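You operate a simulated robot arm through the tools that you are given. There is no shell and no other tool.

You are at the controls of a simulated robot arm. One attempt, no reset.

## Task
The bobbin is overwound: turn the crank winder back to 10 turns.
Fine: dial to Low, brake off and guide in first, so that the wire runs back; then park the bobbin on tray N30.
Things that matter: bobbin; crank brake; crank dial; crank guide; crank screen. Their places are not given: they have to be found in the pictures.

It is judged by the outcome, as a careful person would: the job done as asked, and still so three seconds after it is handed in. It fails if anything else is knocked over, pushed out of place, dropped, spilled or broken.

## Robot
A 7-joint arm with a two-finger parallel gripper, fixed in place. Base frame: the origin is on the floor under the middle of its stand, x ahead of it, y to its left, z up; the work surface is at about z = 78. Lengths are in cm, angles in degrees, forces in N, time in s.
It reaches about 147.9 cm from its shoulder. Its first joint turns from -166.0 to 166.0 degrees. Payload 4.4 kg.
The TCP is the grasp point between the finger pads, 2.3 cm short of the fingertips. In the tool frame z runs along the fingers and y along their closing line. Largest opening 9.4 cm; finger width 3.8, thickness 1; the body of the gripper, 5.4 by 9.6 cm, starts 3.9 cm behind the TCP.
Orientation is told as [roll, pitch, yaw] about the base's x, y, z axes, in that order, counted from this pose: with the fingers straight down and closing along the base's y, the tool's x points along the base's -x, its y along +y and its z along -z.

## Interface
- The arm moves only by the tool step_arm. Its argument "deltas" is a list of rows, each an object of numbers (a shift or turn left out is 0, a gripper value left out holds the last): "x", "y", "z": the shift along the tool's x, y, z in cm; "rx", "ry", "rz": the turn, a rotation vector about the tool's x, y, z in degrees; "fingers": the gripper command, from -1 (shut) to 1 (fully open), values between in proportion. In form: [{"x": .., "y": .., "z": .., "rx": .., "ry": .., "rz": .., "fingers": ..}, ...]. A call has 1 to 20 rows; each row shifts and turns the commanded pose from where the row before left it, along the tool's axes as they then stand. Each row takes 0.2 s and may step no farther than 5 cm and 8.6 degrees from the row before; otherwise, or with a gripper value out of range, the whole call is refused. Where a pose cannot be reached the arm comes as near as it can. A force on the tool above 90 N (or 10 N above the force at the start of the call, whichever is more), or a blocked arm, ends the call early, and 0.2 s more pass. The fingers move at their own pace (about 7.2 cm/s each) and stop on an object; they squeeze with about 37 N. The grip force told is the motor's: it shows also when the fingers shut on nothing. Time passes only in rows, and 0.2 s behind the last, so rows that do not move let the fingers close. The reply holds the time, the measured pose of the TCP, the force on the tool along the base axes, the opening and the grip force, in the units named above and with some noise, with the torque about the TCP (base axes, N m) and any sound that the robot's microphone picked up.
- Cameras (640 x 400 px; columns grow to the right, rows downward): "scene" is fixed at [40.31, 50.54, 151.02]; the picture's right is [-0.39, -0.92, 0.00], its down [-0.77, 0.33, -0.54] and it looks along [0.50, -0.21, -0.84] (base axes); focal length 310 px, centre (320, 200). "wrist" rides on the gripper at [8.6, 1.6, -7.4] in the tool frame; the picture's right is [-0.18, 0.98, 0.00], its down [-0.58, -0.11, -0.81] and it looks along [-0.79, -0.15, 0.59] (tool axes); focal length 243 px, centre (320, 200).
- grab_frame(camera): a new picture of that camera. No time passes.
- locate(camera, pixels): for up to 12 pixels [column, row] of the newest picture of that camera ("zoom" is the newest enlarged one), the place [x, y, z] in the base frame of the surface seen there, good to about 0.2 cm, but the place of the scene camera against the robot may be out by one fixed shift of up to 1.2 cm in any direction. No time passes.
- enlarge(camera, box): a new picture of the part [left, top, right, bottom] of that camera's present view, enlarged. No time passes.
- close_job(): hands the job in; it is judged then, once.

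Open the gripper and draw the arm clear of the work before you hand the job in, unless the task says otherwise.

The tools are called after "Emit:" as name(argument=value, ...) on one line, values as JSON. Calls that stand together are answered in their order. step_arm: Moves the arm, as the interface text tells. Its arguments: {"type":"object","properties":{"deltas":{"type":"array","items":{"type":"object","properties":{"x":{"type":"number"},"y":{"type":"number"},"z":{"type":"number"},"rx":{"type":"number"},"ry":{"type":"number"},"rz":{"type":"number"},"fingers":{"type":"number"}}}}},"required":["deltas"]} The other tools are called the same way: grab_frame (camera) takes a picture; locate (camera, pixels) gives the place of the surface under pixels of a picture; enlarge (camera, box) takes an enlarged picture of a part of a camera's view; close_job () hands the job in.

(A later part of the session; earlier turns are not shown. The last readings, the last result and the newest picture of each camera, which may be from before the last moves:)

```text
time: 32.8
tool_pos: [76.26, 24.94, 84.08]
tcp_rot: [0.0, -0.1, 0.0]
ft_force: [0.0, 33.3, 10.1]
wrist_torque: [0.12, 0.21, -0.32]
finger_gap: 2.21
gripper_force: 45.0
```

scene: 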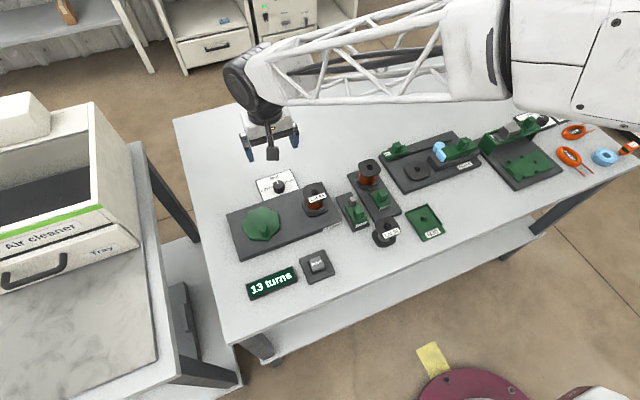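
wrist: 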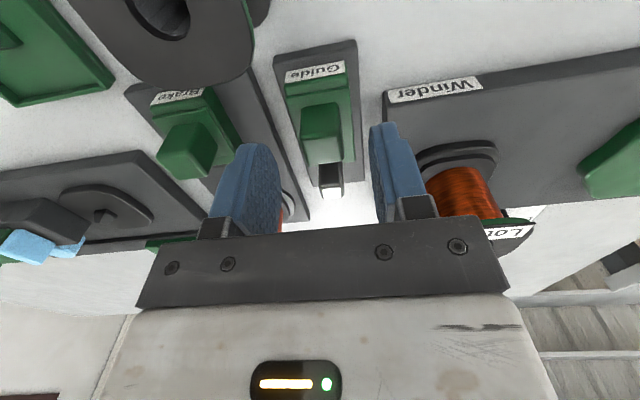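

Still free after ~3 cm; I continue in small steps.

Emit:
step_arm(deltas=[{"x": -0.3, "y": 0.1}, {"x": -0.3}, {}])

Emit:
enlarge(camera="scene", box=[315, 170, 405, 226])

```text
time: 33.6
tool_pos: [76.8, 24.91, 84.09]
tcp_rot: [0.0, 0.0, -0.1]
ft_force: [-0.5, -8.6, 12.1]
wrist_torque: [0.1, -1.24, 0.14]
finger_gap: 2.19
gripper_force: 44.8
```

```text
7.11 times, centred on (360, 198) of scene
```

zoom: 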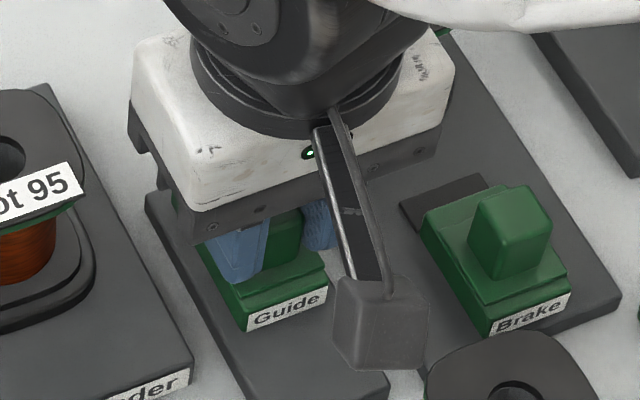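

The guide has moved ~3.5 cm; keep going to its stop.

Emit:
step_arm(deltas=[{"x": -0.3}, {"x": -0.3}, {}])

```text
time: 34.4
tool_pos: [77.43, 25.01, 84.1]
tcp_rot: [0.0, 0.1, 0.0]
ft_force: [-1.2, -42.9, 18.8]
wrist_torque: [-0.41, -0.45, 0.18]
finger_gap: 2.18
gripper_force: 45.0
```

Emit:
step_arm(deltas=[{"x": -0.3, "y": -0.1}, {"x": -0.2}, {}])

```text
time: 35.2
tool_pos: [77.74, 25.02, 84.06]
tcp_rot: [0.0, 0.1, -0.1]
ft_force: [-40.1, -32.0, 22.9]
wrist_torque: [0.35, 0.51, -0.62]
finger_gap: 2.18
gripper_force: 45.0
```

fx = −40 N: the guide is at its inner stop. I relax, open and rise to look.

Emit:
step_arm(deltas=[{"x": 0.15, "y": -0.1}, {"fingers": 0.064}, {}, {"z": -2}, {"z": -4}, {"z": -4}, {"z": -4}, {}])

Emit:
grab_frame(camera="wrist")

Emit:
enlarge(camera="scene", box=[240, 160, 420, 290])

```text
time: 37.0
tool_pos: [77.85, 25.04, 98.14]
tcp_rot: [0.0, 0.0, 0.0]
ft_force: [0.0, -0.2, -0.2]
wrist_torque: [-0.01, 0.01, 0.0]
finger_gap: 5.01
gripper_force: 0.1
```

```text
taken
```

wrist: 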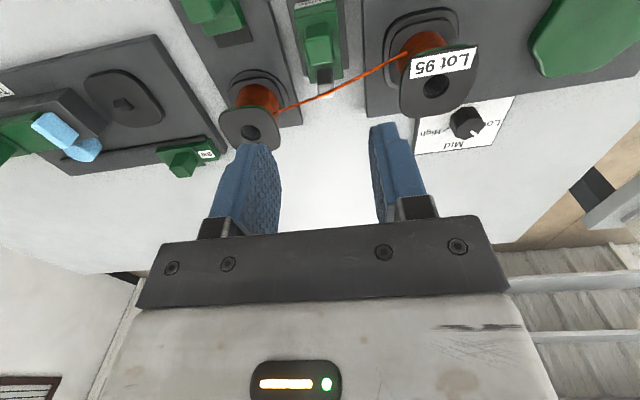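

```text
3.08 times, centred on (330, 225) of scene
```

zoom: 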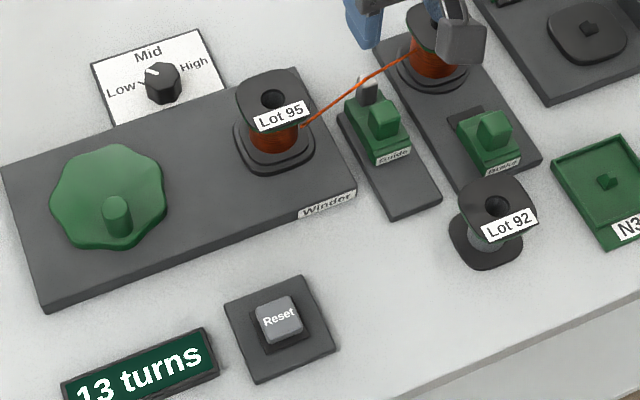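

A wire now runs from the spool past the guide to the bobbin — all preconditions are set. Next I move over the crank wheel to view it.

Emit:
step_arm(deltas=[{"y": 4.4}, {"y": 4.4}, {"y": 4.4}, {"y": 4.4}, {"y": 4.4}, {}])

Emit:
grab_frame(camera="wrist")

Emit:
enlarge(camera="wrist", box=[240, 0, 430, 119])

```text
time: 38.4
tool_pos: [77.75, 47.0, 98.09]
tcp_rot: [0.0, -0.1, -0.1]
ft_force: [0.4, 1.1, -0.4]
wrist_torque: [0.02, -0.02, 0.0]
finger_gap: 5.0
gripper_force: 0.1
```

```text
taken
```

wrist: 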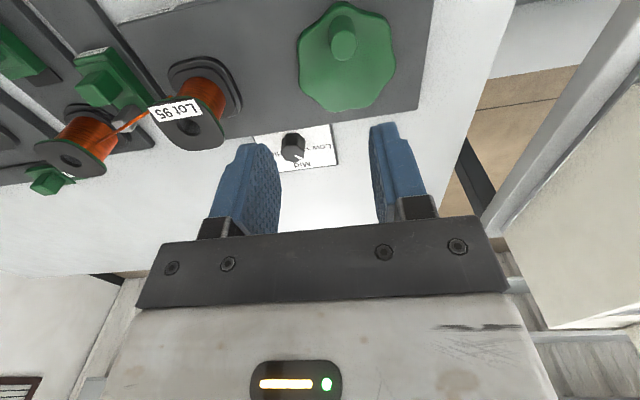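

```text
3.36 times, centred on (335, 60) of wrist
```

zoom: 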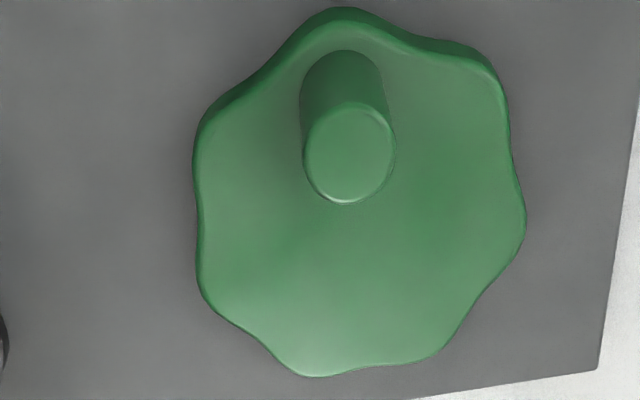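

The crank wheel and handle are clear; I locate rim points and the handle top.

Emit:
locate(camera="zoom", pixels=[[340, 15], [490, 70], [520, 220], [440, 350], [310, 370], [210, 290], [200, 140], [350, 150], [310, 155], [390, 145], [347, 105], [347, 198]])

Emit:
locate(camera="zoom", pixels=[[300, 110], [345, 60], [385, 80], [350, 250], [270, 200], [430, 200], [150, 200], [600, 365], [600, 200]])

```text
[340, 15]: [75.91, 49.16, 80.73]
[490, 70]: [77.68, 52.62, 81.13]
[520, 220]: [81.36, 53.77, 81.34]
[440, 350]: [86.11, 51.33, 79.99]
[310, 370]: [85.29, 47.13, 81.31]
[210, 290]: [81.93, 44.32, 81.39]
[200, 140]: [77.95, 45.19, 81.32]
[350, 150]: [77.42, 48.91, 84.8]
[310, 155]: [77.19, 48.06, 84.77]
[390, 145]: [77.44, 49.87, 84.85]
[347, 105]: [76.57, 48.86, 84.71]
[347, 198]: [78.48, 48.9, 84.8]
```

```text
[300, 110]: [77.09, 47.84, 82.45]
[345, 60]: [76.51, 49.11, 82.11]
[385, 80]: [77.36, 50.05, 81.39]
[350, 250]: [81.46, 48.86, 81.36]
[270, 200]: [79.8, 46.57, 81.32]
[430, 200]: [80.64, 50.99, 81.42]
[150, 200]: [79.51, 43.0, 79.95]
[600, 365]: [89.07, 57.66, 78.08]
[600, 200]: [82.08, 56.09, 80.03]
```

Handle top centre ≈(77.5, 48.93), z 84.8, 2 cm thick; wheel centre ≈(80.8, 49.0), top 81.4, so crank radius ≈3.3. I'll cage the handle between the fingers (closing line tangential) and follow the circle; first descend around it.

Emit:
step_arm(deltas=[{"x": 0.25, "y": 1.93}, {"z": 4}, {"z": 4}, {"z": 3}, {"z": 2.0}, {}])

Emit:
grab_frame(camera="wrist")

Emit:
enlarge(camera="scene", box=[210, 170, 330, 245])

```text
time: 39.8
tool_pos: [77.43, 48.75, 85.06]
tcp_rot: [0.0, 0.0, -0.1]
ft_force: [-0.3, 0.6, -0.6]
wrist_torque: [0.0, 0.0, 0.02]
finger_gap: 5.0
gripper_force: 0.0
```

```text
taken
```

wrist: 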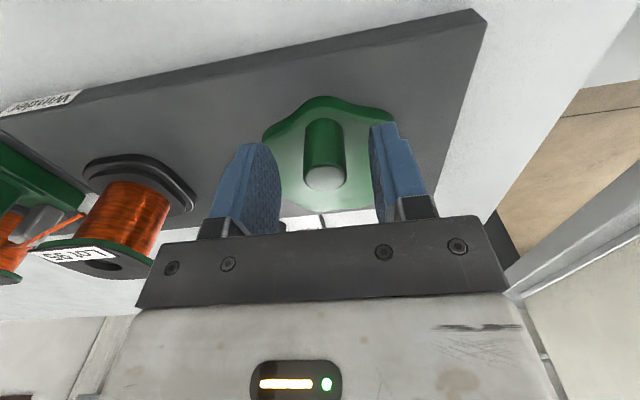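

```text
5.33 times, centred on (270, 208) of scene
```

zoom: 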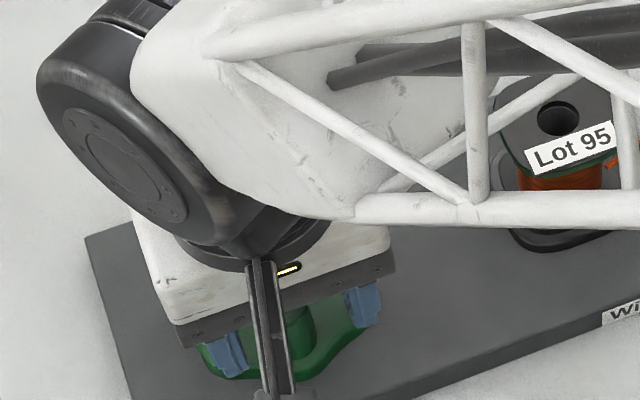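

The handle stands between the fingers. I go down 0.85 cm and narrow the gap to 2.6 cm to cage it.

Emit:
step_arm(deltas=[{"z": 0.85, "y": 0.1}, {"fingers": -0.447}, {}, {}])

Emit:
enlarge(camera="scene", box=[240, 255, 320, 305])

```text
time: 40.8
tool_pos: [77.42, 48.95, 84.25]
tcp_rot: [-0.1, 0.0, 0.0]
ft_force: [-0.6, -0.5, -0.2]
wrist_torque: [0.01, 0.0, 0.01]
finger_gap: 2.6
gripper_force: 0.1
```

```text
8.00 times, centred on (280, 280) of scene
```

zoom: 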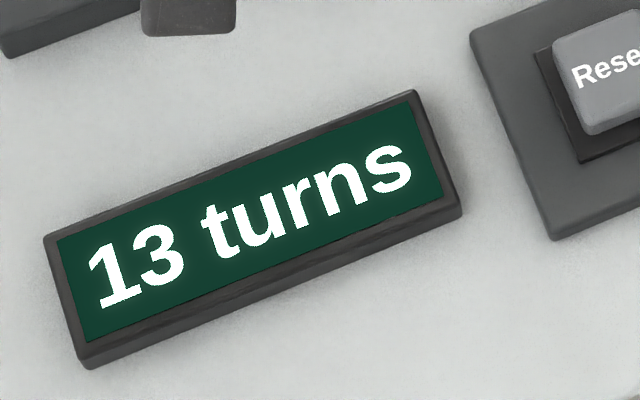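

Display reads 13 with the handle caged. I test a small counter-clockwise rotation (48°) about the wheel centre and watch the screen.

Emit:
step_arm(deltas=[{"x": -0.0321, "y": -0.4593, "rz": -8}, {"x": -0.0321, "y": -0.4593, "rz": -8}, {"x": -0.0321, "y": -0.4593, "rz": -8}, {"x": -0.0321, "y": -0.4593, "rz": -8}, {"x": -0.0321, "y": -0.4593, "rz": -8}, {"x": -0.0321, "y": -0.4593, "rz": -8}, {}])

Emit:
enlarge(camera="scene", box=[220, 180, 340, 305])

Emit:
grab_frame(camera="wrist")

```text
time: 42.4
tool_pos: [78.52, 46.46, 84.26]
tcp_rot: [-0.1, 0.0, 48.2]
ft_force: [-0.4, 0.8, 0.8]
wrist_torque: [0.02, -0.02, 0.04]
finger_gap: 2.57
gripper_force: 0.1
```

```text
3.20 times, centred on (280, 242) of scene
```

zoom: 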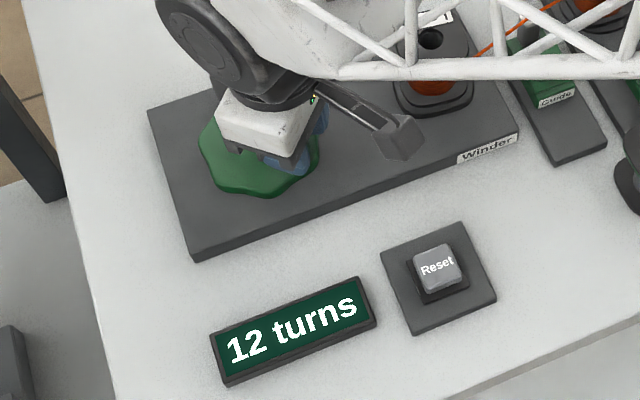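

```text
taken
```

wrist: 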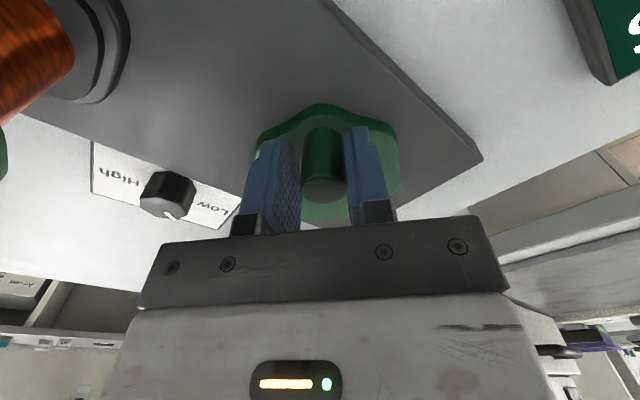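

The count fell to 12 after ~45° CCW, so CCW is "back"; I need the ratio between crank angle and turns, so I proceed in small increments while watching the screen.

Emit:
step_arm(deltas=[{"x": -0.0321, "y": -0.4593, "rz": -8}, {"x": -0.0321, "y": -0.4593, "rz": -8}, {"x": -0.0321, "y": -0.4593, "rz": -8}, {}])

Emit:
enlarge(camera="scene", box=[220, 180, 340, 305])

```text
time: 43.4
tool_pos: [79.67, 45.82, 84.28]
tcp_rot: [0.0, 0.1, 72.1]
ft_force: [0.0, 0.7, 0.0]
wrist_torque: [-0.02, 0.04, -0.02]
finger_gap: 2.57
gripper_force: 0.1
```

```text
3.20 times, centred on (280, 242) of scene
```

zoom: 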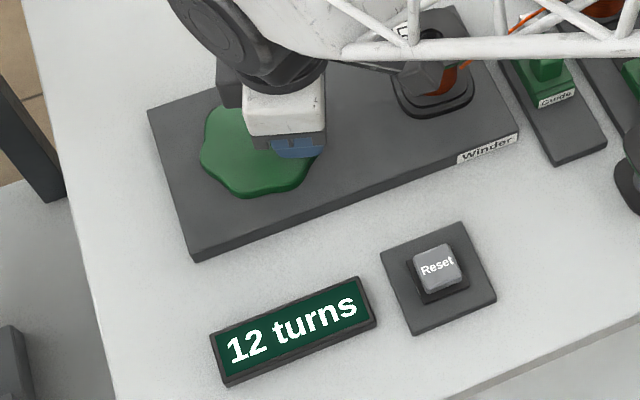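

Still 12 at 72°. Continue another 24°.

Emit:
step_arm(deltas=[{"x": -0.0321, "y": -0.4593, "rz": -8}, {"x": -0.0321, "y": -0.4593, "rz": -8}, {"x": -0.0321, "y": -0.4593, "rz": -8}, {}])

Emit:
enlarge(camera="scene", box=[220, 180, 340, 305])

```text
time: 44.4
tool_pos: [81.25, 45.53, 84.17]
tcp_rot: [0.1, 0.0, 96.1]
ft_force: [0.0, -0.4, -0.1]
wrist_torque: [0.0, -0.03, 0.0]
finger_gap: 2.57
gripper_force: 0.0
```

```text
3.20 times, centred on (280, 242) of scene
```

zoom: 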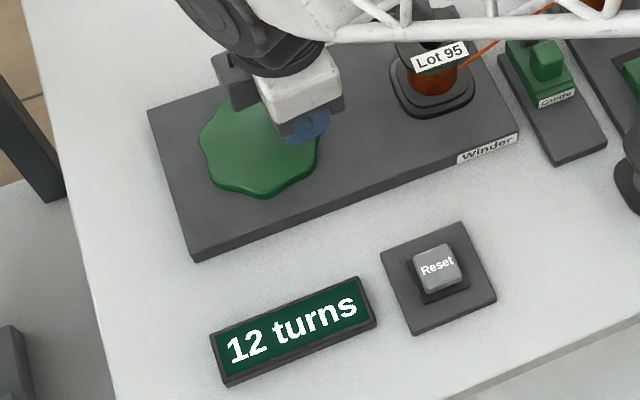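

Still 12 at 96°. Continue in 24° increments.

Emit:
step_arm(deltas=[{"x": -0.0321, "y": -0.4593, "rz": -8}, {"x": -0.0321, "y": -0.4593, "rz": -8}, {"x": -0.0321, "y": -0.4593, "rz": -8}, {}])

Emit:
enlarge(camera="scene", box=[220, 180, 340, 305])

```text
time: 45.4
tool_pos: [82.4, 46.05, 84.15]
tcp_rot: [0.0, 0.0, 120.1]
ft_force: [-0.4, 0.7, 0.3]
wrist_torque: [0.02, 0.0, 0.02]
finger_gap: 2.61
gripper_force: 0.1
```

```text
3.20 times, centred on (280, 242) of scene
```

zoom: 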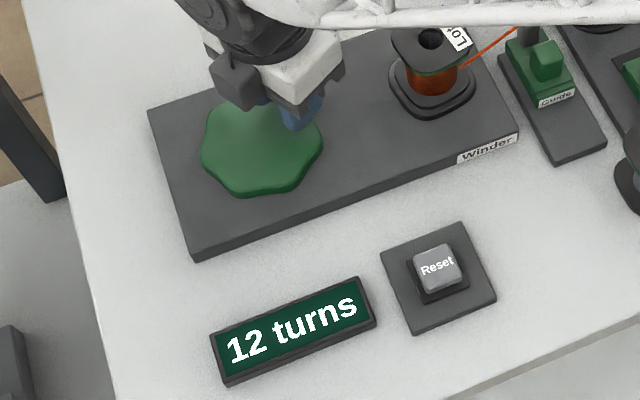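

The bobbin's Lot 95 label has turned with the crank (now at right side), so there is a gear ratio. I zoom in on the bobbin to measure its angle.

Emit:
enlarge(camera="scene", box=[290, 170, 370, 220])

Emit:
grab_frame(camera="wrist")

```text
8.00 times, centred on (330, 195) of scene
```

zoom: 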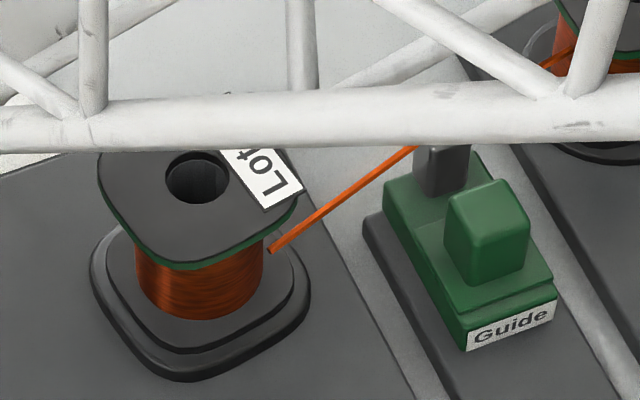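

```text
taken
```

wrist: 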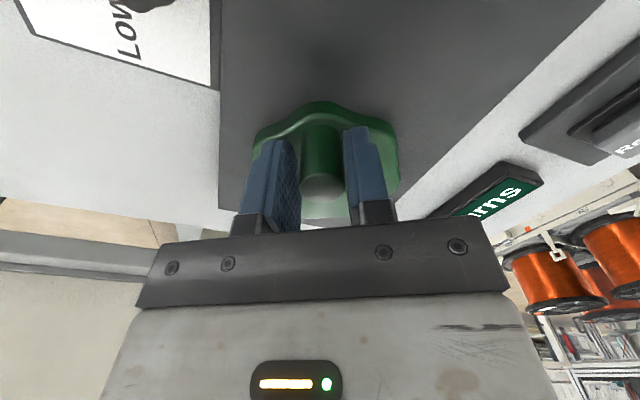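

The label is now at the right side (≈90–100° past front, after one full bobbin turn), so the ratio is ≈4:1 and the total crank angle needed is ≈270°. I continue CCW, watching pose tracking.

Emit:
step_arm(deltas=[{"x": -0.0321, "y": -0.4593, "rz": -8}, {"x": -0.0321, "y": -0.4593, "rz": -8}, {"x": -0.0321, "y": -0.4593, "rz": -8}, {}])

Emit:
enlarge(camera="scene", box=[220, 180, 340, 305])

```text
time: 46.4
tool_pos: [83.48, 46.94, 84.12]
tcp_rot: [0.0, 0.0, 144.1]
ft_force: [-0.7, 0.8, 0.1]
wrist_torque: [-0.03, 0.02, 0.0]
finger_gap: 2.62
gripper_force: 0.1
```

```text
3.20 times, centred on (280, 242) of scene
```

zoom: 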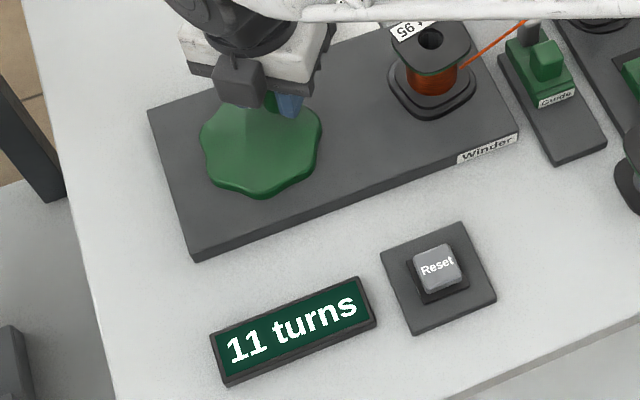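

Now 11, with the label at the back (≈1.5 turns gone): rounding display and 4:1 ratio confirmed. Continue 24°.

Emit:
step_arm(deltas=[{"x": -0.0321, "y": -0.4593, "rz": -8}, {"x": -0.0321, "y": -0.4593, "rz": -8}, {"x": -0.0321, "y": -0.4593, "rz": -8}, {}])

Emit:
enlarge(camera="scene", box=[220, 180, 340, 305])

```text
time: 47.4
tool_pos: [84.06, 48.17, 84.14]
tcp_rot: [0.0, 0.0, 168.0]
ft_force: [-0.2, -0.2, 0.1]
wrist_torque: [0.04, 0.02, 0.02]
finger_gap: 2.58
gripper_force: 0.0
```

```text
3.20 times, centred on (280, 242) of scene
```

zoom: 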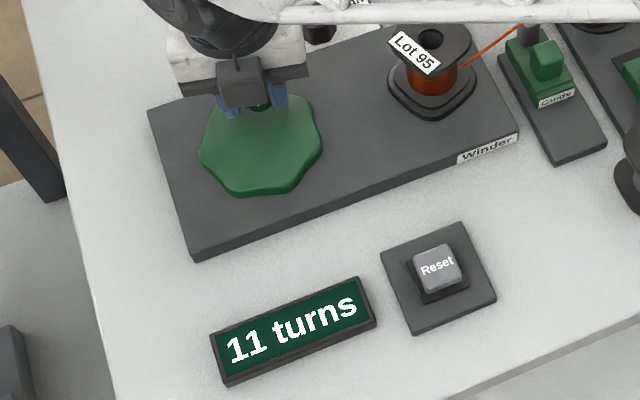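

Tracking still fine at yaw 168°. Continue in two-row increments as the wrist may near its limit.

Emit:
step_arm(deltas=[{"x": -0.0321, "y": -0.4593, "rz": -8}, {"x": -0.0321, "y": -0.4593, "rz": -8}, {}])

Emit:
enlarge(camera="scene", box=[220, 180, 340, 305])

```text
time: 48.2
tool_pos: [84.03, 49.12, 84.15]
tcp_rot: [0.0, -0.1, -175.9]
ft_force: [-0.4, 0.0, -0.7]
wrist_torque: [0.0, 0.0, -0.02]
finger_gap: 2.61
gripper_force: 0.1
```

```text
3.20 times, centred on (280, 242) of scene
```

zoom: 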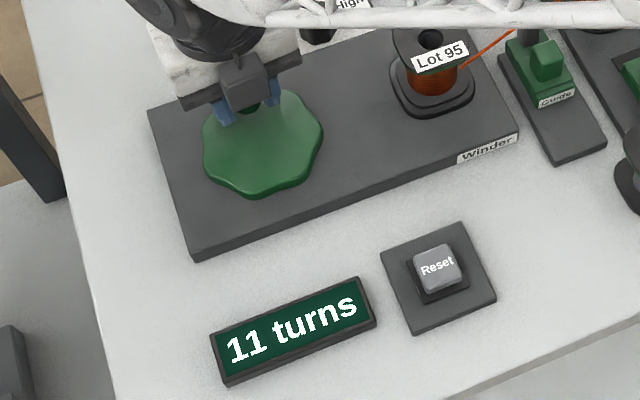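

The label is at front again: exactly 11.0 at tool yaw 184° (handle 180°). 90° more is needed; I continue and check tracking.

Emit:
step_arm(deltas=[{"x": -0.0321, "y": -0.4593, "rz": -8}, {"x": -0.0321, "y": -0.4593, "rz": -8}, {}])

```text
time: 49.0
tool_pos: [83.88, 49.99, 84.07]
tcp_rot: [0.0, 0.0, -159.9]
ft_force: [0.1, 0.3, 0.2]
wrist_torque: [-0.03, 0.01, 0.0]
finger_gap: 2.57
gripper_force: 0.0
```

Tracking is still right. Continue 24°.

Emit:
step_arm(deltas=[{"x": -0.0321, "y": -0.4593, "rz": -8}, {"x": -0.0321, "y": -0.4593, "rz": -8}, {"x": -0.0321, "y": -0.4593, "rz": -8}, {}])

Emit:
enlarge(camera="scene", box=[220, 180, 340, 305])

```text
time: 50.0
tool_pos: [83.87, 50.82, 84.52]
tcp_rot: [0.7, 0.1, -155.0]
ft_force: [0.7, 0.1, -0.1]
wrist_torque: [0.0, 0.0, 0.0]
finger_gap: 2.57
gripper_force: 0.1
out of reach, approached as far as the arm can: row 1, 2, 3
```

```text
3.20 times, centred on (280, 242) of scene
```

zoom: 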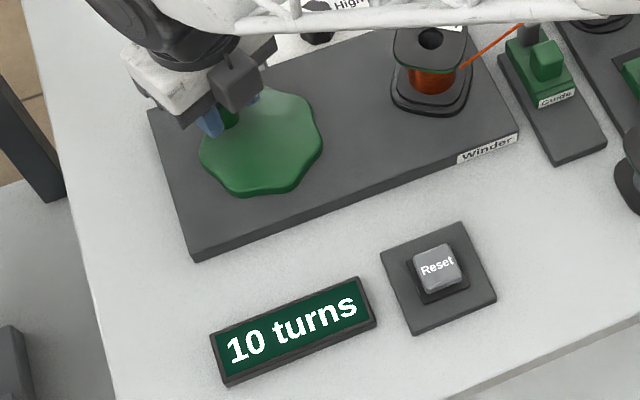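

The wrist reached its limit (yaw ≈205°) with the display just at 10 but the label at the back (~10.5). I open, rise clear of the handle, and will regrip with the tool turned by −180°.

Emit:
step_arm(deltas=[{"fingers": 0.064}, {}, {"z": -3}, {"z": -4}, {"z": -4}, {}])

Emit:
enlarge(camera="scene", box=[220, 160, 340, 235])

```text
time: 51.4
tool_pos: [83.82, 51.02, 95.4]
tcp_rot: [0.7, 0.1, -154.9]
ft_force: [-0.2, -0.8, 0.5]
wrist_torque: [-0.02, 0.01, -0.02]
finger_gap: 5.0
gripper_force: 0.0
```

```text
5.33 times, centred on (280, 198) of scene
```

zoom: 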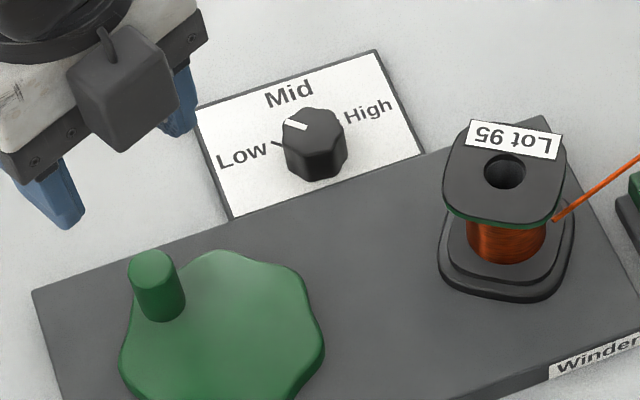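

Handle now at upper-left of the wheel, label at back (~10.5). I rotate the tool back (rz +) at height.

Emit:
step_arm(deltas=[{"rz": 8.2}, {"rz": 8.2}, {"rz": 8.2}, {"rz": 8.2}, {"rz": 8.2}, {"rz": 8.2}, {"rz": 8.2}, {"rz": 8.2}, {"rz": 8.2}, {"rz": 8.2}, {"rz": 8.2}, {"rz": 8.2}, {"rz": 8.2}, {"rz": 8.2}, {"rz": 8.2}, {"rz": 8.2}, {"rz": 8.2}, {"rz": 8.2}, {}])

Emit:
grab_frame(camera="wrist")

```text
time: 55.4
tool_pos: [83.96, 51.0, 95.55]
tcp_rot: [-0.6, 0.2, 57.4]
ft_force: [-0.5, -0.5, 0.7]
wrist_torque: [0.02, 0.02, 0.0]
finger_gap: 5.0
gripper_force: 0.0
```

```text
taken
```

wrist: 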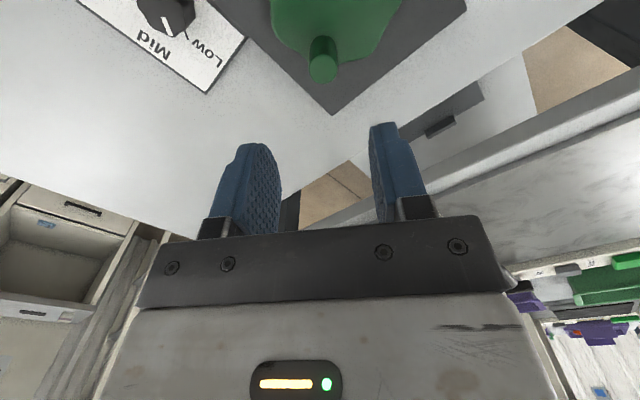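

Yaw is 57.4° with a tiny tilt; the handle top appears at (323,68). I locate it.

Emit:
enlarge(camera="wrist", box=[270, 20, 390, 95])

```text
5.33 times, centred on (330, 58) of wrist
```

zoom: 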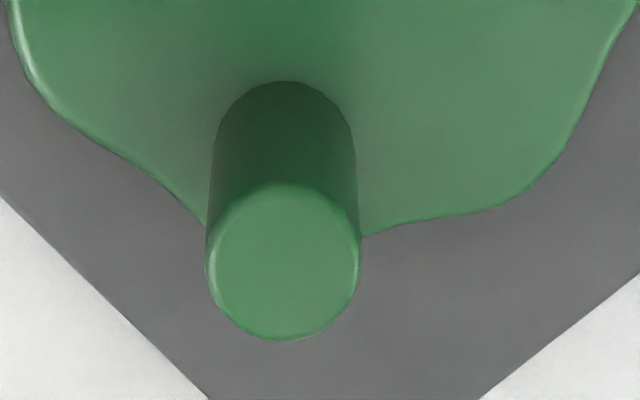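

Emit:
locate(camera="zoom", pixels=[[283, 262], [215, 265], [350, 260], [283, 195], [283, 330]])

```text
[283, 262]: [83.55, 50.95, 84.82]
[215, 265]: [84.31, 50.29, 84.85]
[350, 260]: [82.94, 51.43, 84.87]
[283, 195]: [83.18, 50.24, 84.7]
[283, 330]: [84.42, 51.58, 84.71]
```

Handle centre ≈(83.65, 50.93), i.e. crank angle ≈34° from wheel centre. I check the display and label again now that the handle is released.

Emit:
enlarge(camera="scene", box=[220, 180, 340, 305])

Emit:
enlarge(camera="scene", box=[290, 160, 350, 198])

```text
3.20 times, centred on (280, 242) of scene
```

zoom: 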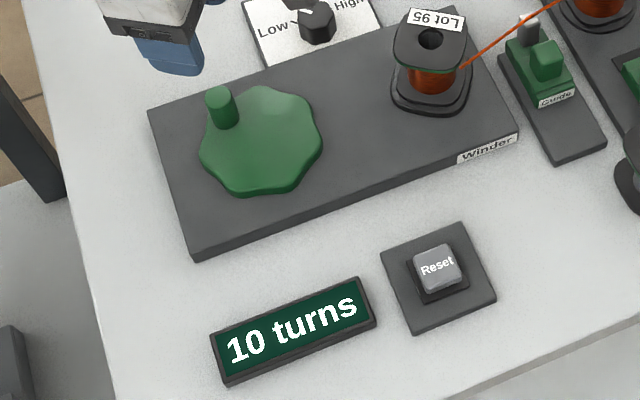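

```text
10.53 times, centred on (320, 179) of scene
```

zoom: 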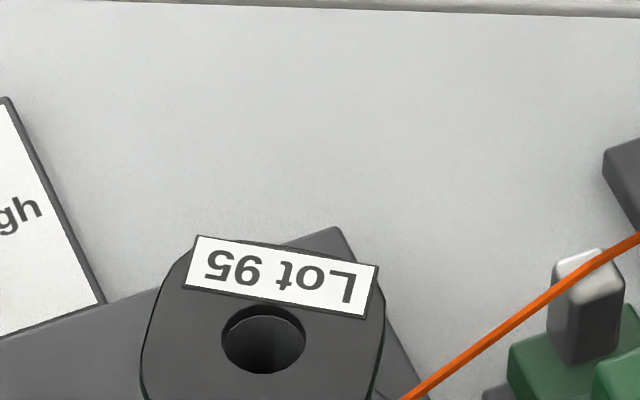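

Display still 10. I measure the label's exact direction with locate points along its edges, plus the flange hole.

Emit:
locate(camera="zoom", pixels=[[200, 240], [375, 268], [190, 285], [365, 314], [235, 290], [340, 306], [262, 318], [225, 340], [304, 340], [160, 320], [382, 330]])

```text
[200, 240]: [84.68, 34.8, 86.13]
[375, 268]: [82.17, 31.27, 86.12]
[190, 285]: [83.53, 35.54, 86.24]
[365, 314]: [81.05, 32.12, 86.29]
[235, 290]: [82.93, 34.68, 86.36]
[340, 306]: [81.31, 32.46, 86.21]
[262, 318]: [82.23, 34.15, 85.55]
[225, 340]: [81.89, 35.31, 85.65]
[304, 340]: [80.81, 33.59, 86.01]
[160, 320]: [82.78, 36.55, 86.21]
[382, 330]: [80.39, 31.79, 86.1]
```

The label's outward direction is ≈145° past front, so 2.4 turns have been undone; combining the display transitions (≈10.5 at handle ≈210°), the centre of "10" lies at ≈255–265° of handle travel, i.e. ~48° more. I turn the tool to yaw 35°, centre over the handle and fix the tiny tilt.

Emit:
step_arm(deltas=[{"x": 0.23, "y": 0.22, "rx": -0.16, "ry": -0.61}, {"rz": 7.5}, {"rz": 7.5}, {"rz": 7.4}, {"z": 3}, {"z": 3}, {}])

Emit:
grab_frame(camera="wrist")

```text
time: 57.0
tool_pos: [83.62, 50.94, 89.55]
tcp_rot: [-0.4, -0.5, 35.0]
ft_force: [-0.6, -0.2, 0.7]
wrist_torque: [-0.01, 0.04, 0.01]
finger_gap: 5.0
gripper_force: 0.1
```

```text
taken
```

wrist: 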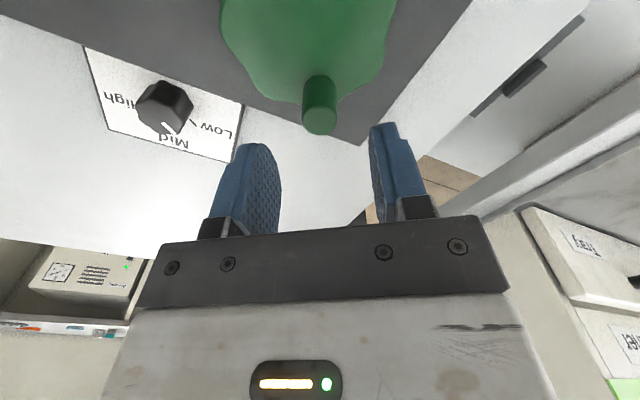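

The handle (320,118) is centred between the fingers. I correct the residual tilt, descend to z≈84.2 and close to the 2.6 cm cage.

Emit:
step_arm(deltas=[{"rx": -0.4, "ry": 0.5, "z": 2}, {"z": 2}, {"z": 1.3}, {}, {"fingers": -0.447}, {}, {}])

```text
time: 58.6
tool_pos: [83.5, 51.01, 84.15]
tcp_rot: [0.1, -0.1, 35.0]
ft_force: [-0.2, 0.0, -0.3]
wrist_torque: [0.01, 0.0, -0.02]
finger_gap: 2.61
gripper_force: 0.1
```

Caged with no force. I rotate CCW 40° about the wheel centre (now on the tool's +x side) and look.

Emit:
step_arm(deltas=[{"x": 0.0331, "y": 0.4732, "rz": -8}, {"x": 0.0331, "y": 0.4732, "rz": -8}, {"x": 0.0331, "y": 0.4732, "rz": -8}, {"x": 0.0331, "y": 0.4732, "rz": -8}, {"x": 0.0331, "y": 0.4732, "rz": -8}, {}])

Emit:
enlarge(camera="scene", box=[220, 180, 340, 305])

Emit:
enlarge(camera="scene", box=[290, 165, 350, 203])

```text
time: 60.0
tool_pos: [81.71, 52.3, 84.15]
tcp_rot: [0.1, -0.2, 75.1]
ft_force: [0.0, 0.7, 0.2]
wrist_torque: [0.0, 0.01, 0.0]
finger_gap: 2.6
gripper_force: 0.1
```

```text
3.20 times, centred on (280, 242) of scene
```

zoom: 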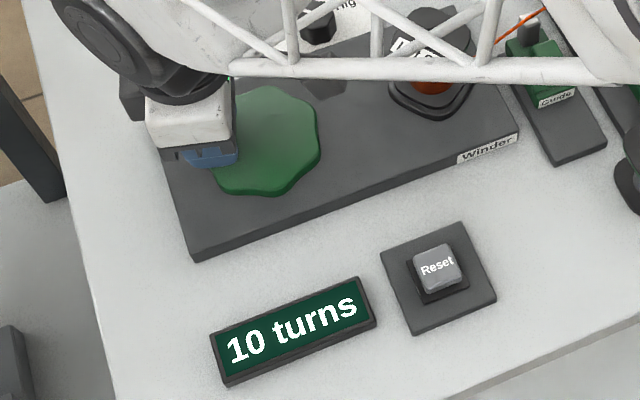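

```text
10.53 times, centred on (320, 184) of scene
```

zoom: 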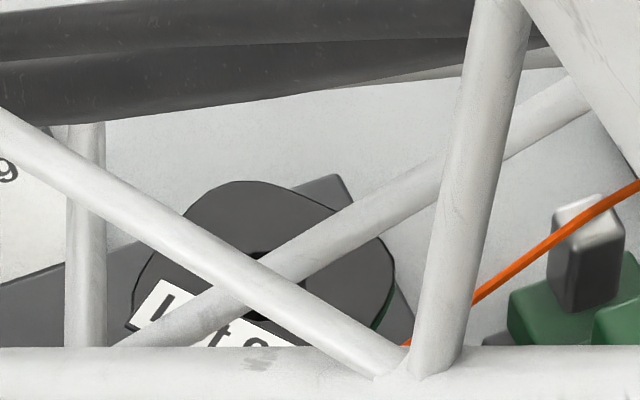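

Display 10; the label is at left-front. I locate label edge points to measure its angle.

Emit:
locate(camera="zoom", pixels=[[158, 282], [135, 322], [195, 297], [290, 343], [165, 300], [215, 335]])

```text
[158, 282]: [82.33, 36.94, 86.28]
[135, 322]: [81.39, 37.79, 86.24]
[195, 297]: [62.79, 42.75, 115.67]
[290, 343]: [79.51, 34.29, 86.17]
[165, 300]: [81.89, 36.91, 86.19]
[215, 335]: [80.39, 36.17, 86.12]
```

Label is now ≈47° before front, i.e. 2.87 turns undone (≈10.1 by the label vernier, display 10). I nudge ~8° more so the label comes close to the front (exactly 3 turns back).

Emit:
step_arm(deltas=[{"x": 0.0166, "y": 0.237, "rz": -4}, {"x": 0.0166, "y": 0.237, "rz": -4}, {}])

Emit:
enlarge(camera="scene", box=[290, 170, 350, 208])

```text
time: 60.8
tool_pos: [81.12, 52.29, 84.17]
tcp_rot: [0.1, -0.1, 83.0]
ft_force: [0.1, 0.1, 0.0]
wrist_torque: [0.04, -0.02, 0.0]
finger_gap: 2.6
gripper_force: 0.1
```

```text
10.53 times, centred on (320, 189) of scene
```

zoom: 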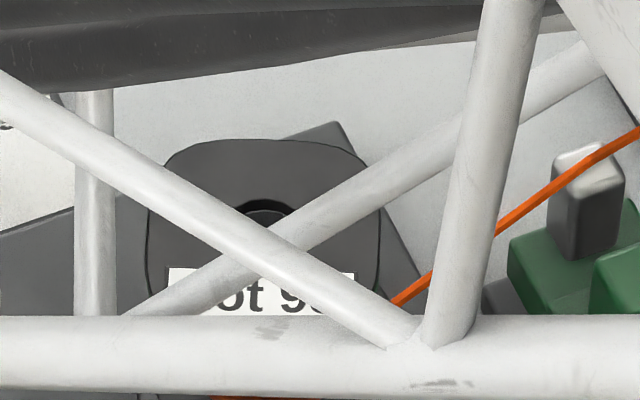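

The label edge is nearly horizontal in the image (≈20° before front). I locate it and read the display.

Emit:
locate(camera="zoom", pixels=[[172, 270], [350, 275], [170, 285], [345, 274], [290, 210]])

Emit:
enlarge(camera="scene", box=[220, 180, 340, 305])

```text
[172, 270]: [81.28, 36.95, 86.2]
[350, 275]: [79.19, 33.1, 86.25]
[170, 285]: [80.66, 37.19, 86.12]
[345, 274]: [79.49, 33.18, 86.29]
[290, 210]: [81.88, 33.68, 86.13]
```

```text
3.20 times, centred on (280, 242) of scene
```

zoom: 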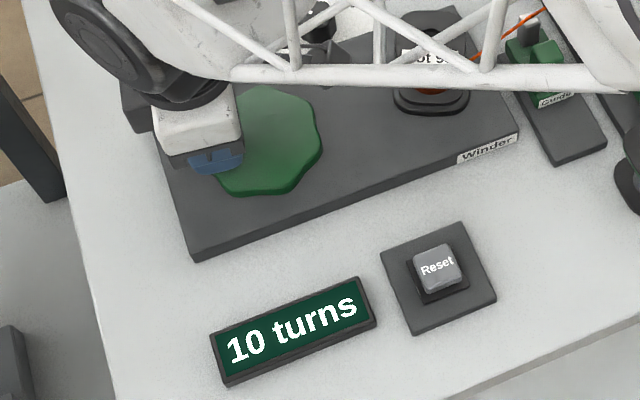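

Label is now 28° before front (≈2.92 turns undone; display 10, well inside its window). I open the fingers and lift straight off the handle.

Emit:
step_arm(deltas=[{"fingers": 0.064}, {}, {"z": -3}, {"z": -4}, {"z": -4}, {"z": -2}, {}])

Emit:
enlarge(camera="scene", box=[220, 180, 340, 305])

```text
time: 62.4
tool_pos: [81.18, 52.25, 97.27]
tcp_rot: [0.2, -0.2, 83.0]
ft_force: [-0.1, 0.0, 0.2]
wrist_torque: [0.02, -0.02, -0.02]
finger_gap: 5.0
gripper_force: 0.1
```

```text
3.20 times, centred on (280, 242) of scene
```

zoom: 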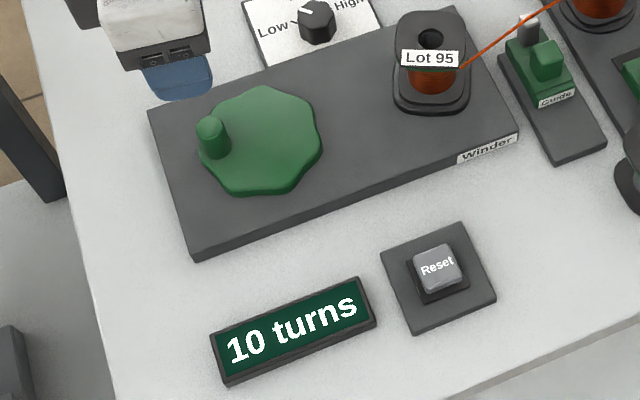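

Display holds 10. I move above the bobbin at height, turning the tool to yaw ≈−28.5° to match its flange.

Emit:
step_arm(deltas=[{"x": 4.5, "z": -0.7}, {"x": 4.5, "z": -0.7}, {"x": 4.5, "z": -0.7}, {"x": 4.5, "z": -0.7}, {"rz": 8}, {"rz": 8}, {"rz": 8}, {"rz": 8}, {"rz": 8}, {"rz": 8}, {"rz": 8}, {"rz": 8}, {"rz": 8}, {"rz": 8}, {"rz": 8}, {"rz": 8}, {"rz": 8}, {"rz": 7.5}, {}])

Emit:
grab_frame(camera="wrist")

Emit:
enlarge(camera="wrist", box=[220, 0, 420, 125])

```text
time: 66.4
tool_pos: [79.1, 34.56, 100.11]
tcp_rot: [0.1, 0.1, -28.6]
ft_force: [0.4, -0.2, 0.8]
wrist_torque: [0.01, 0.0, -0.05]
finger_gap: 5.02
gripper_force: 0.1
```

```text
taken
```

wrist: 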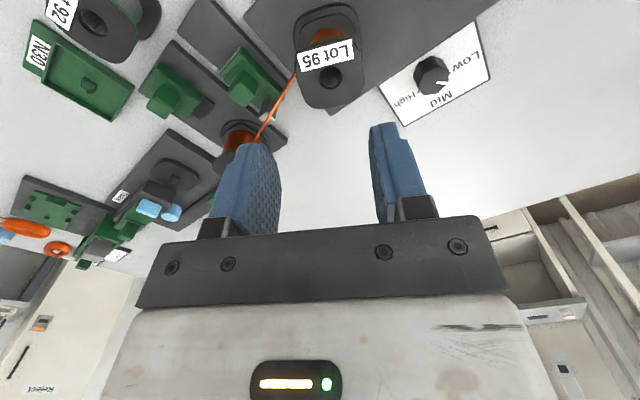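

```text
3.20 times, centred on (320, 62) of wrist
```

zoom: 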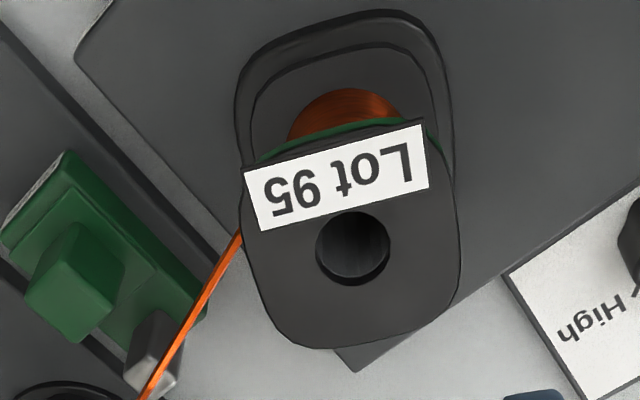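

The flange and label are clear in the zoom: hole centre (353,245), left edge (246,230), right edge (455,260), bottom edge (350,345). I locate these to get bobbin pose and heights.

Emit:
locate(camera="zoom", pixels=[[250, 240], [262, 300], [452, 240], [455, 285], [310, 345], [415, 328], [248, 178], [425, 130], [265, 228], [425, 185], [353, 215], [353, 280]])

Emit:
locate(camera="zoom", pixels=[[320, 240], [388, 240], [345, 110], [270, 70], [255, 50], [430, 60], [350, 20], [300, 60]])

```text
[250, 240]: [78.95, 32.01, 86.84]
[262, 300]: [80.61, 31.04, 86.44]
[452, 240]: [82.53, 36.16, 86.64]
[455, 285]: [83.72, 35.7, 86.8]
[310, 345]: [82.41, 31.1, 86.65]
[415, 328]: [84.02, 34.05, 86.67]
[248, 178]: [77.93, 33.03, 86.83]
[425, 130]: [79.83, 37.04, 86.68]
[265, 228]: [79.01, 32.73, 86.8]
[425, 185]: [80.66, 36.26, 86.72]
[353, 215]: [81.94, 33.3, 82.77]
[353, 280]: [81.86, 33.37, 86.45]
```

```text
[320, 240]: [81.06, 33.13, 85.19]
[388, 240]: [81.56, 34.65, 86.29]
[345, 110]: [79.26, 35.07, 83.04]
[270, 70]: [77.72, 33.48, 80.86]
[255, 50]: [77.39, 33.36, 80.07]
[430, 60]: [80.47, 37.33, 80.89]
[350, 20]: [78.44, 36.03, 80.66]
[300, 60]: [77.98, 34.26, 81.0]
```

Bobbin centre ≈(81.15, 33.9), flange ≈5.4 cm square turned 25°, top z 86.7. Before gripping I measure tray N30 from the wrist camera.

Emit:
enlarge(camera="wrist", box=[10, 20, 150, 107])

```text
4.57 times, centred on (80, 64) of wrist
```

zoom: 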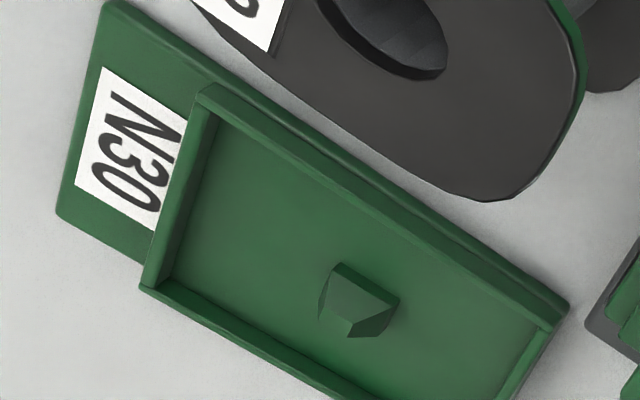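

I fly over the tray for a clean top view (yaw 0).

Emit:
step_arm(deltas=[{"rz": -7.15}, {"rz": -7.15}, {"rz": -7.15}, {"rz": -7.15}, {"x": 2.15, "y": -3.64}, {"x": 2.15, "y": -3.64}, {"x": 2.15, "y": -3.64}, {"x": 2.15, "y": -3.64}, {"x": 2.15, "y": -3.64}, {"x": 2.15, "y": -3.64}, {"x": 2.15, "y": -3.64}, {}])

Emit:
grab_frame(camera="wrist")

Emit:
enlarge(camera="wrist", box=[240, 0, 420, 112])

```text
time: 69.0
tool_pos: [64.36, 8.86, 100.02]
tcp_rot: [0.0, 0.1, 0.0]
ft_force: [-0.1, -0.2, -0.2]
wrist_torque: [-0.01, 0.02, 0.0]
finger_gap: 5.02
gripper_force: 0.1
```

```text
taken
```

wrist: 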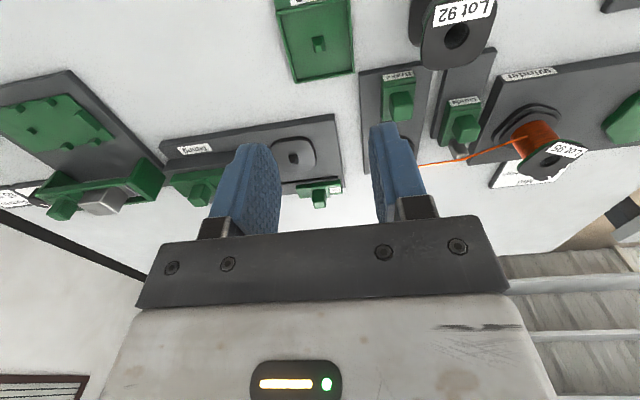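

```text
3.56 times, centred on (330, 56) of wrist
```

zoom: 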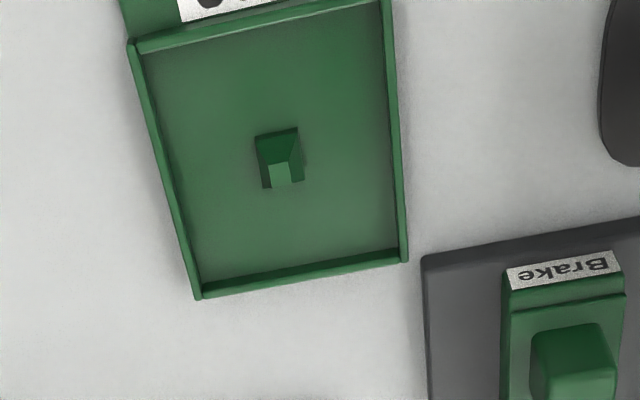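

The tray shows a square tapered peg at (280,160). I locate its rim corners, floor and peg.

Emit:
locate(camera="zoom", pixels=[[136, 45], [390, 5], [200, 294], [403, 258], [278, 172], [272, 168], [288, 180], [257, 137], [297, 130], [225, 220], [330, 100], [160, 100]])

Emit:
enlarge(camera="wrist", box=[295, 20, 345, 51])

```text
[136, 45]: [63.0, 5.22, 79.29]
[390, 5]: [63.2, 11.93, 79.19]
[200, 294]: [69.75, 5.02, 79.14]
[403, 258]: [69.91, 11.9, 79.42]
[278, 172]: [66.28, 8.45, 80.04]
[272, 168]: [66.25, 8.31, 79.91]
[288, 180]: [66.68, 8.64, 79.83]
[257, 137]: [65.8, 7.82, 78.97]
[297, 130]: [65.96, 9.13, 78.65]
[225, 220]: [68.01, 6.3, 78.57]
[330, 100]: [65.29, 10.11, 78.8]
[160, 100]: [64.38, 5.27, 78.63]
```

```text
12.80 times, centred on (320, 36) of wrist
```

zoom: 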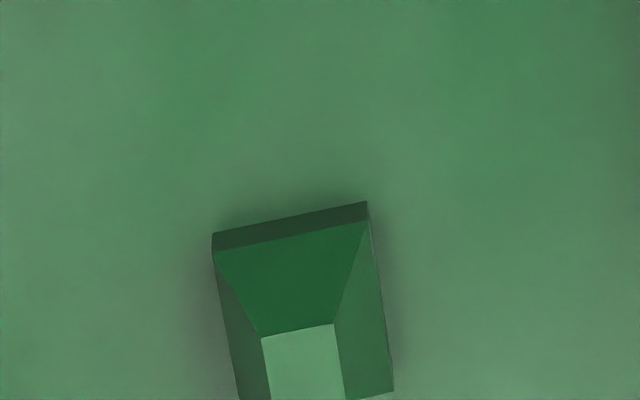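

Tray inner area is centred at ≈(66.45, 8.5), floor z≈78.6, peg centre ≈(66.4, 8.45) up to z≈80. I check the Lot 92 bobbin's top height and position to learn the bobbin's height.

Emit:
enlarge(camera="wrist", box=[380, 0, 540, 100])

```text
4.00 times, centred on (460, 50) of wrist
```

zoom: 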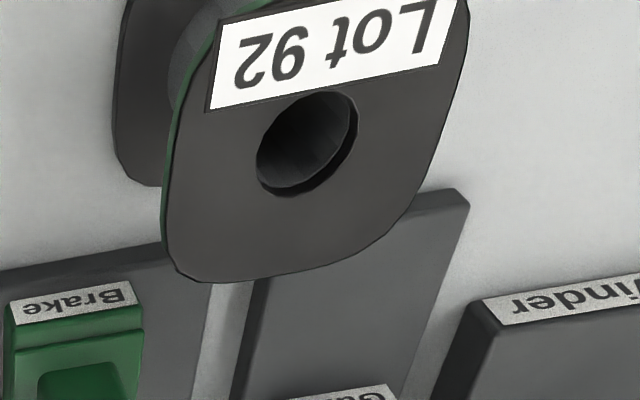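

Emit:
locate(camera="zoom", pixels=[[180, 230], [270, 270], [400, 200], [455, 60], [195, 90], [140, 100], [140, 170], [290, 210], [70, 200]])

```text
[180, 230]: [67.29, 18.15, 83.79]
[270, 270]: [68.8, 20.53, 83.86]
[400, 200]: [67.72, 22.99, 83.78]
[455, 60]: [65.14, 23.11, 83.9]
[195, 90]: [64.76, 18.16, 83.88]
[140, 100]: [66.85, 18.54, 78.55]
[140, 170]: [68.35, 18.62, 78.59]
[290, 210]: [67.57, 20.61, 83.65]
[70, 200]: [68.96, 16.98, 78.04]
```

Lot 92 shows the bobbin is 5.85 cm tall, so Lot 95 (top 86.7) must come down 2.25 cm relative to the winder to rest on the tray floor. I return above Lot 95, turn to yaw 64.8° (fingers on the flange sides away from the wire), open to 8 cm and descend part-way.

Emit:
step_arm(deltas=[{"x": -2.4, "y": 3.58, "fingers": 0.702}, {"x": -2.4, "y": 3.58}, {"x": -2.4, "y": 3.58}, {"x": -2.4, "y": 3.58}, {"x": -2.4, "y": 3.58}, {"x": -2.4, "y": 3.58}, {"x": -2.4, "y": 3.56}, {"rz": -8.1}, {"rz": -8.1}, {"rz": -8.1}, {"rz": -8.1}, {"rz": -8.1}, {"rz": -8.1}, {"rz": -8.1}, {"rz": -8.1}, {}])

Emit:
step_arm(deltas=[{"z": 3.5}, {"z": 3.5}, {}])

Emit:
grab_frame(camera="wrist")

```text
time: 72.4
tool_pos: [80.72, 33.91, 99.92]
tcp_rot: [0.0, -0.2, 65.0]
ft_force: [1.2, -0.2, -0.3]
wrist_torque: [0.02, 0.0, 0.01]
finger_gap: 8.0
gripper_force: 0.2
```

```text
time: 73.2
tool_pos: [80.78, 34.12, 93.04]
tcp_rot: [0.1, 0.0, 64.8]
ft_force: [0.0, -0.3, -0.4]
wrist_torque: [0.0, 0.04, 0.0]
finger_gap: 7.99
gripper_force: 0.1
```

```text
taken
```

wrist: 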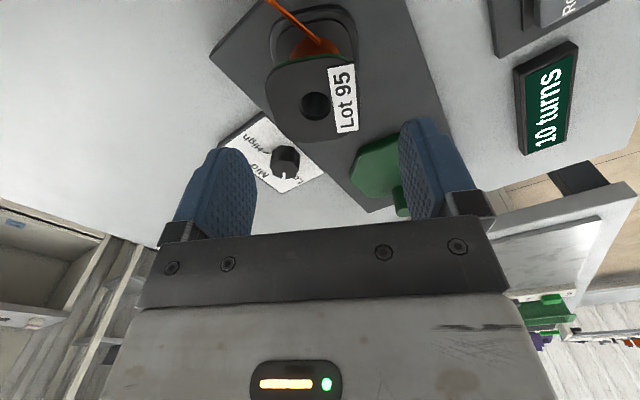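

The flange is visible at (310,100) with the label on the right finger's side. I zoom to re-measure its edges from here.

Emit:
enlarge(camera="wrist", box=[240, 40, 380, 127])

```text
4.57 times, centred on (310, 84) of wrist
```

zoom: 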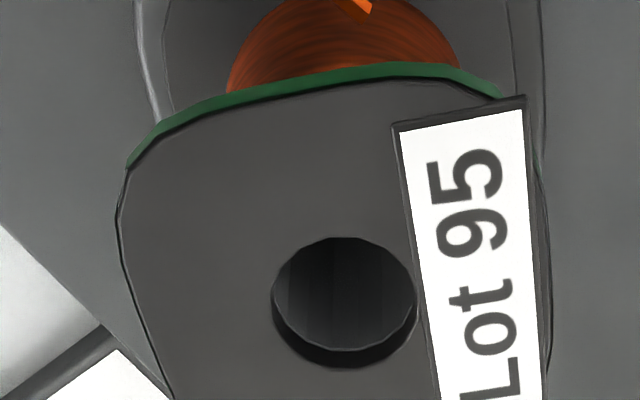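

Emit:
locate(camera="zoom", pixels=[[122, 220], [150, 340], [527, 110], [546, 330], [300, 90], [440, 80], [270, 295], [418, 295], [345, 240], [345, 360], [405, 140], [435, 370]])

```text
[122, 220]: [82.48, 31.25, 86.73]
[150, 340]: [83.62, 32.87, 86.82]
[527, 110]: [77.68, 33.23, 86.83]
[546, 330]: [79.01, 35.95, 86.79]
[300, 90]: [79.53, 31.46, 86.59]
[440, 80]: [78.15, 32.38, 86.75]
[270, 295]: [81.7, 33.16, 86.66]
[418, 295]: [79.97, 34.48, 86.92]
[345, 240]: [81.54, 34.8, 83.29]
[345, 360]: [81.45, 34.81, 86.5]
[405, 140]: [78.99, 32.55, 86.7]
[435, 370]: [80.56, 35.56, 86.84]
```

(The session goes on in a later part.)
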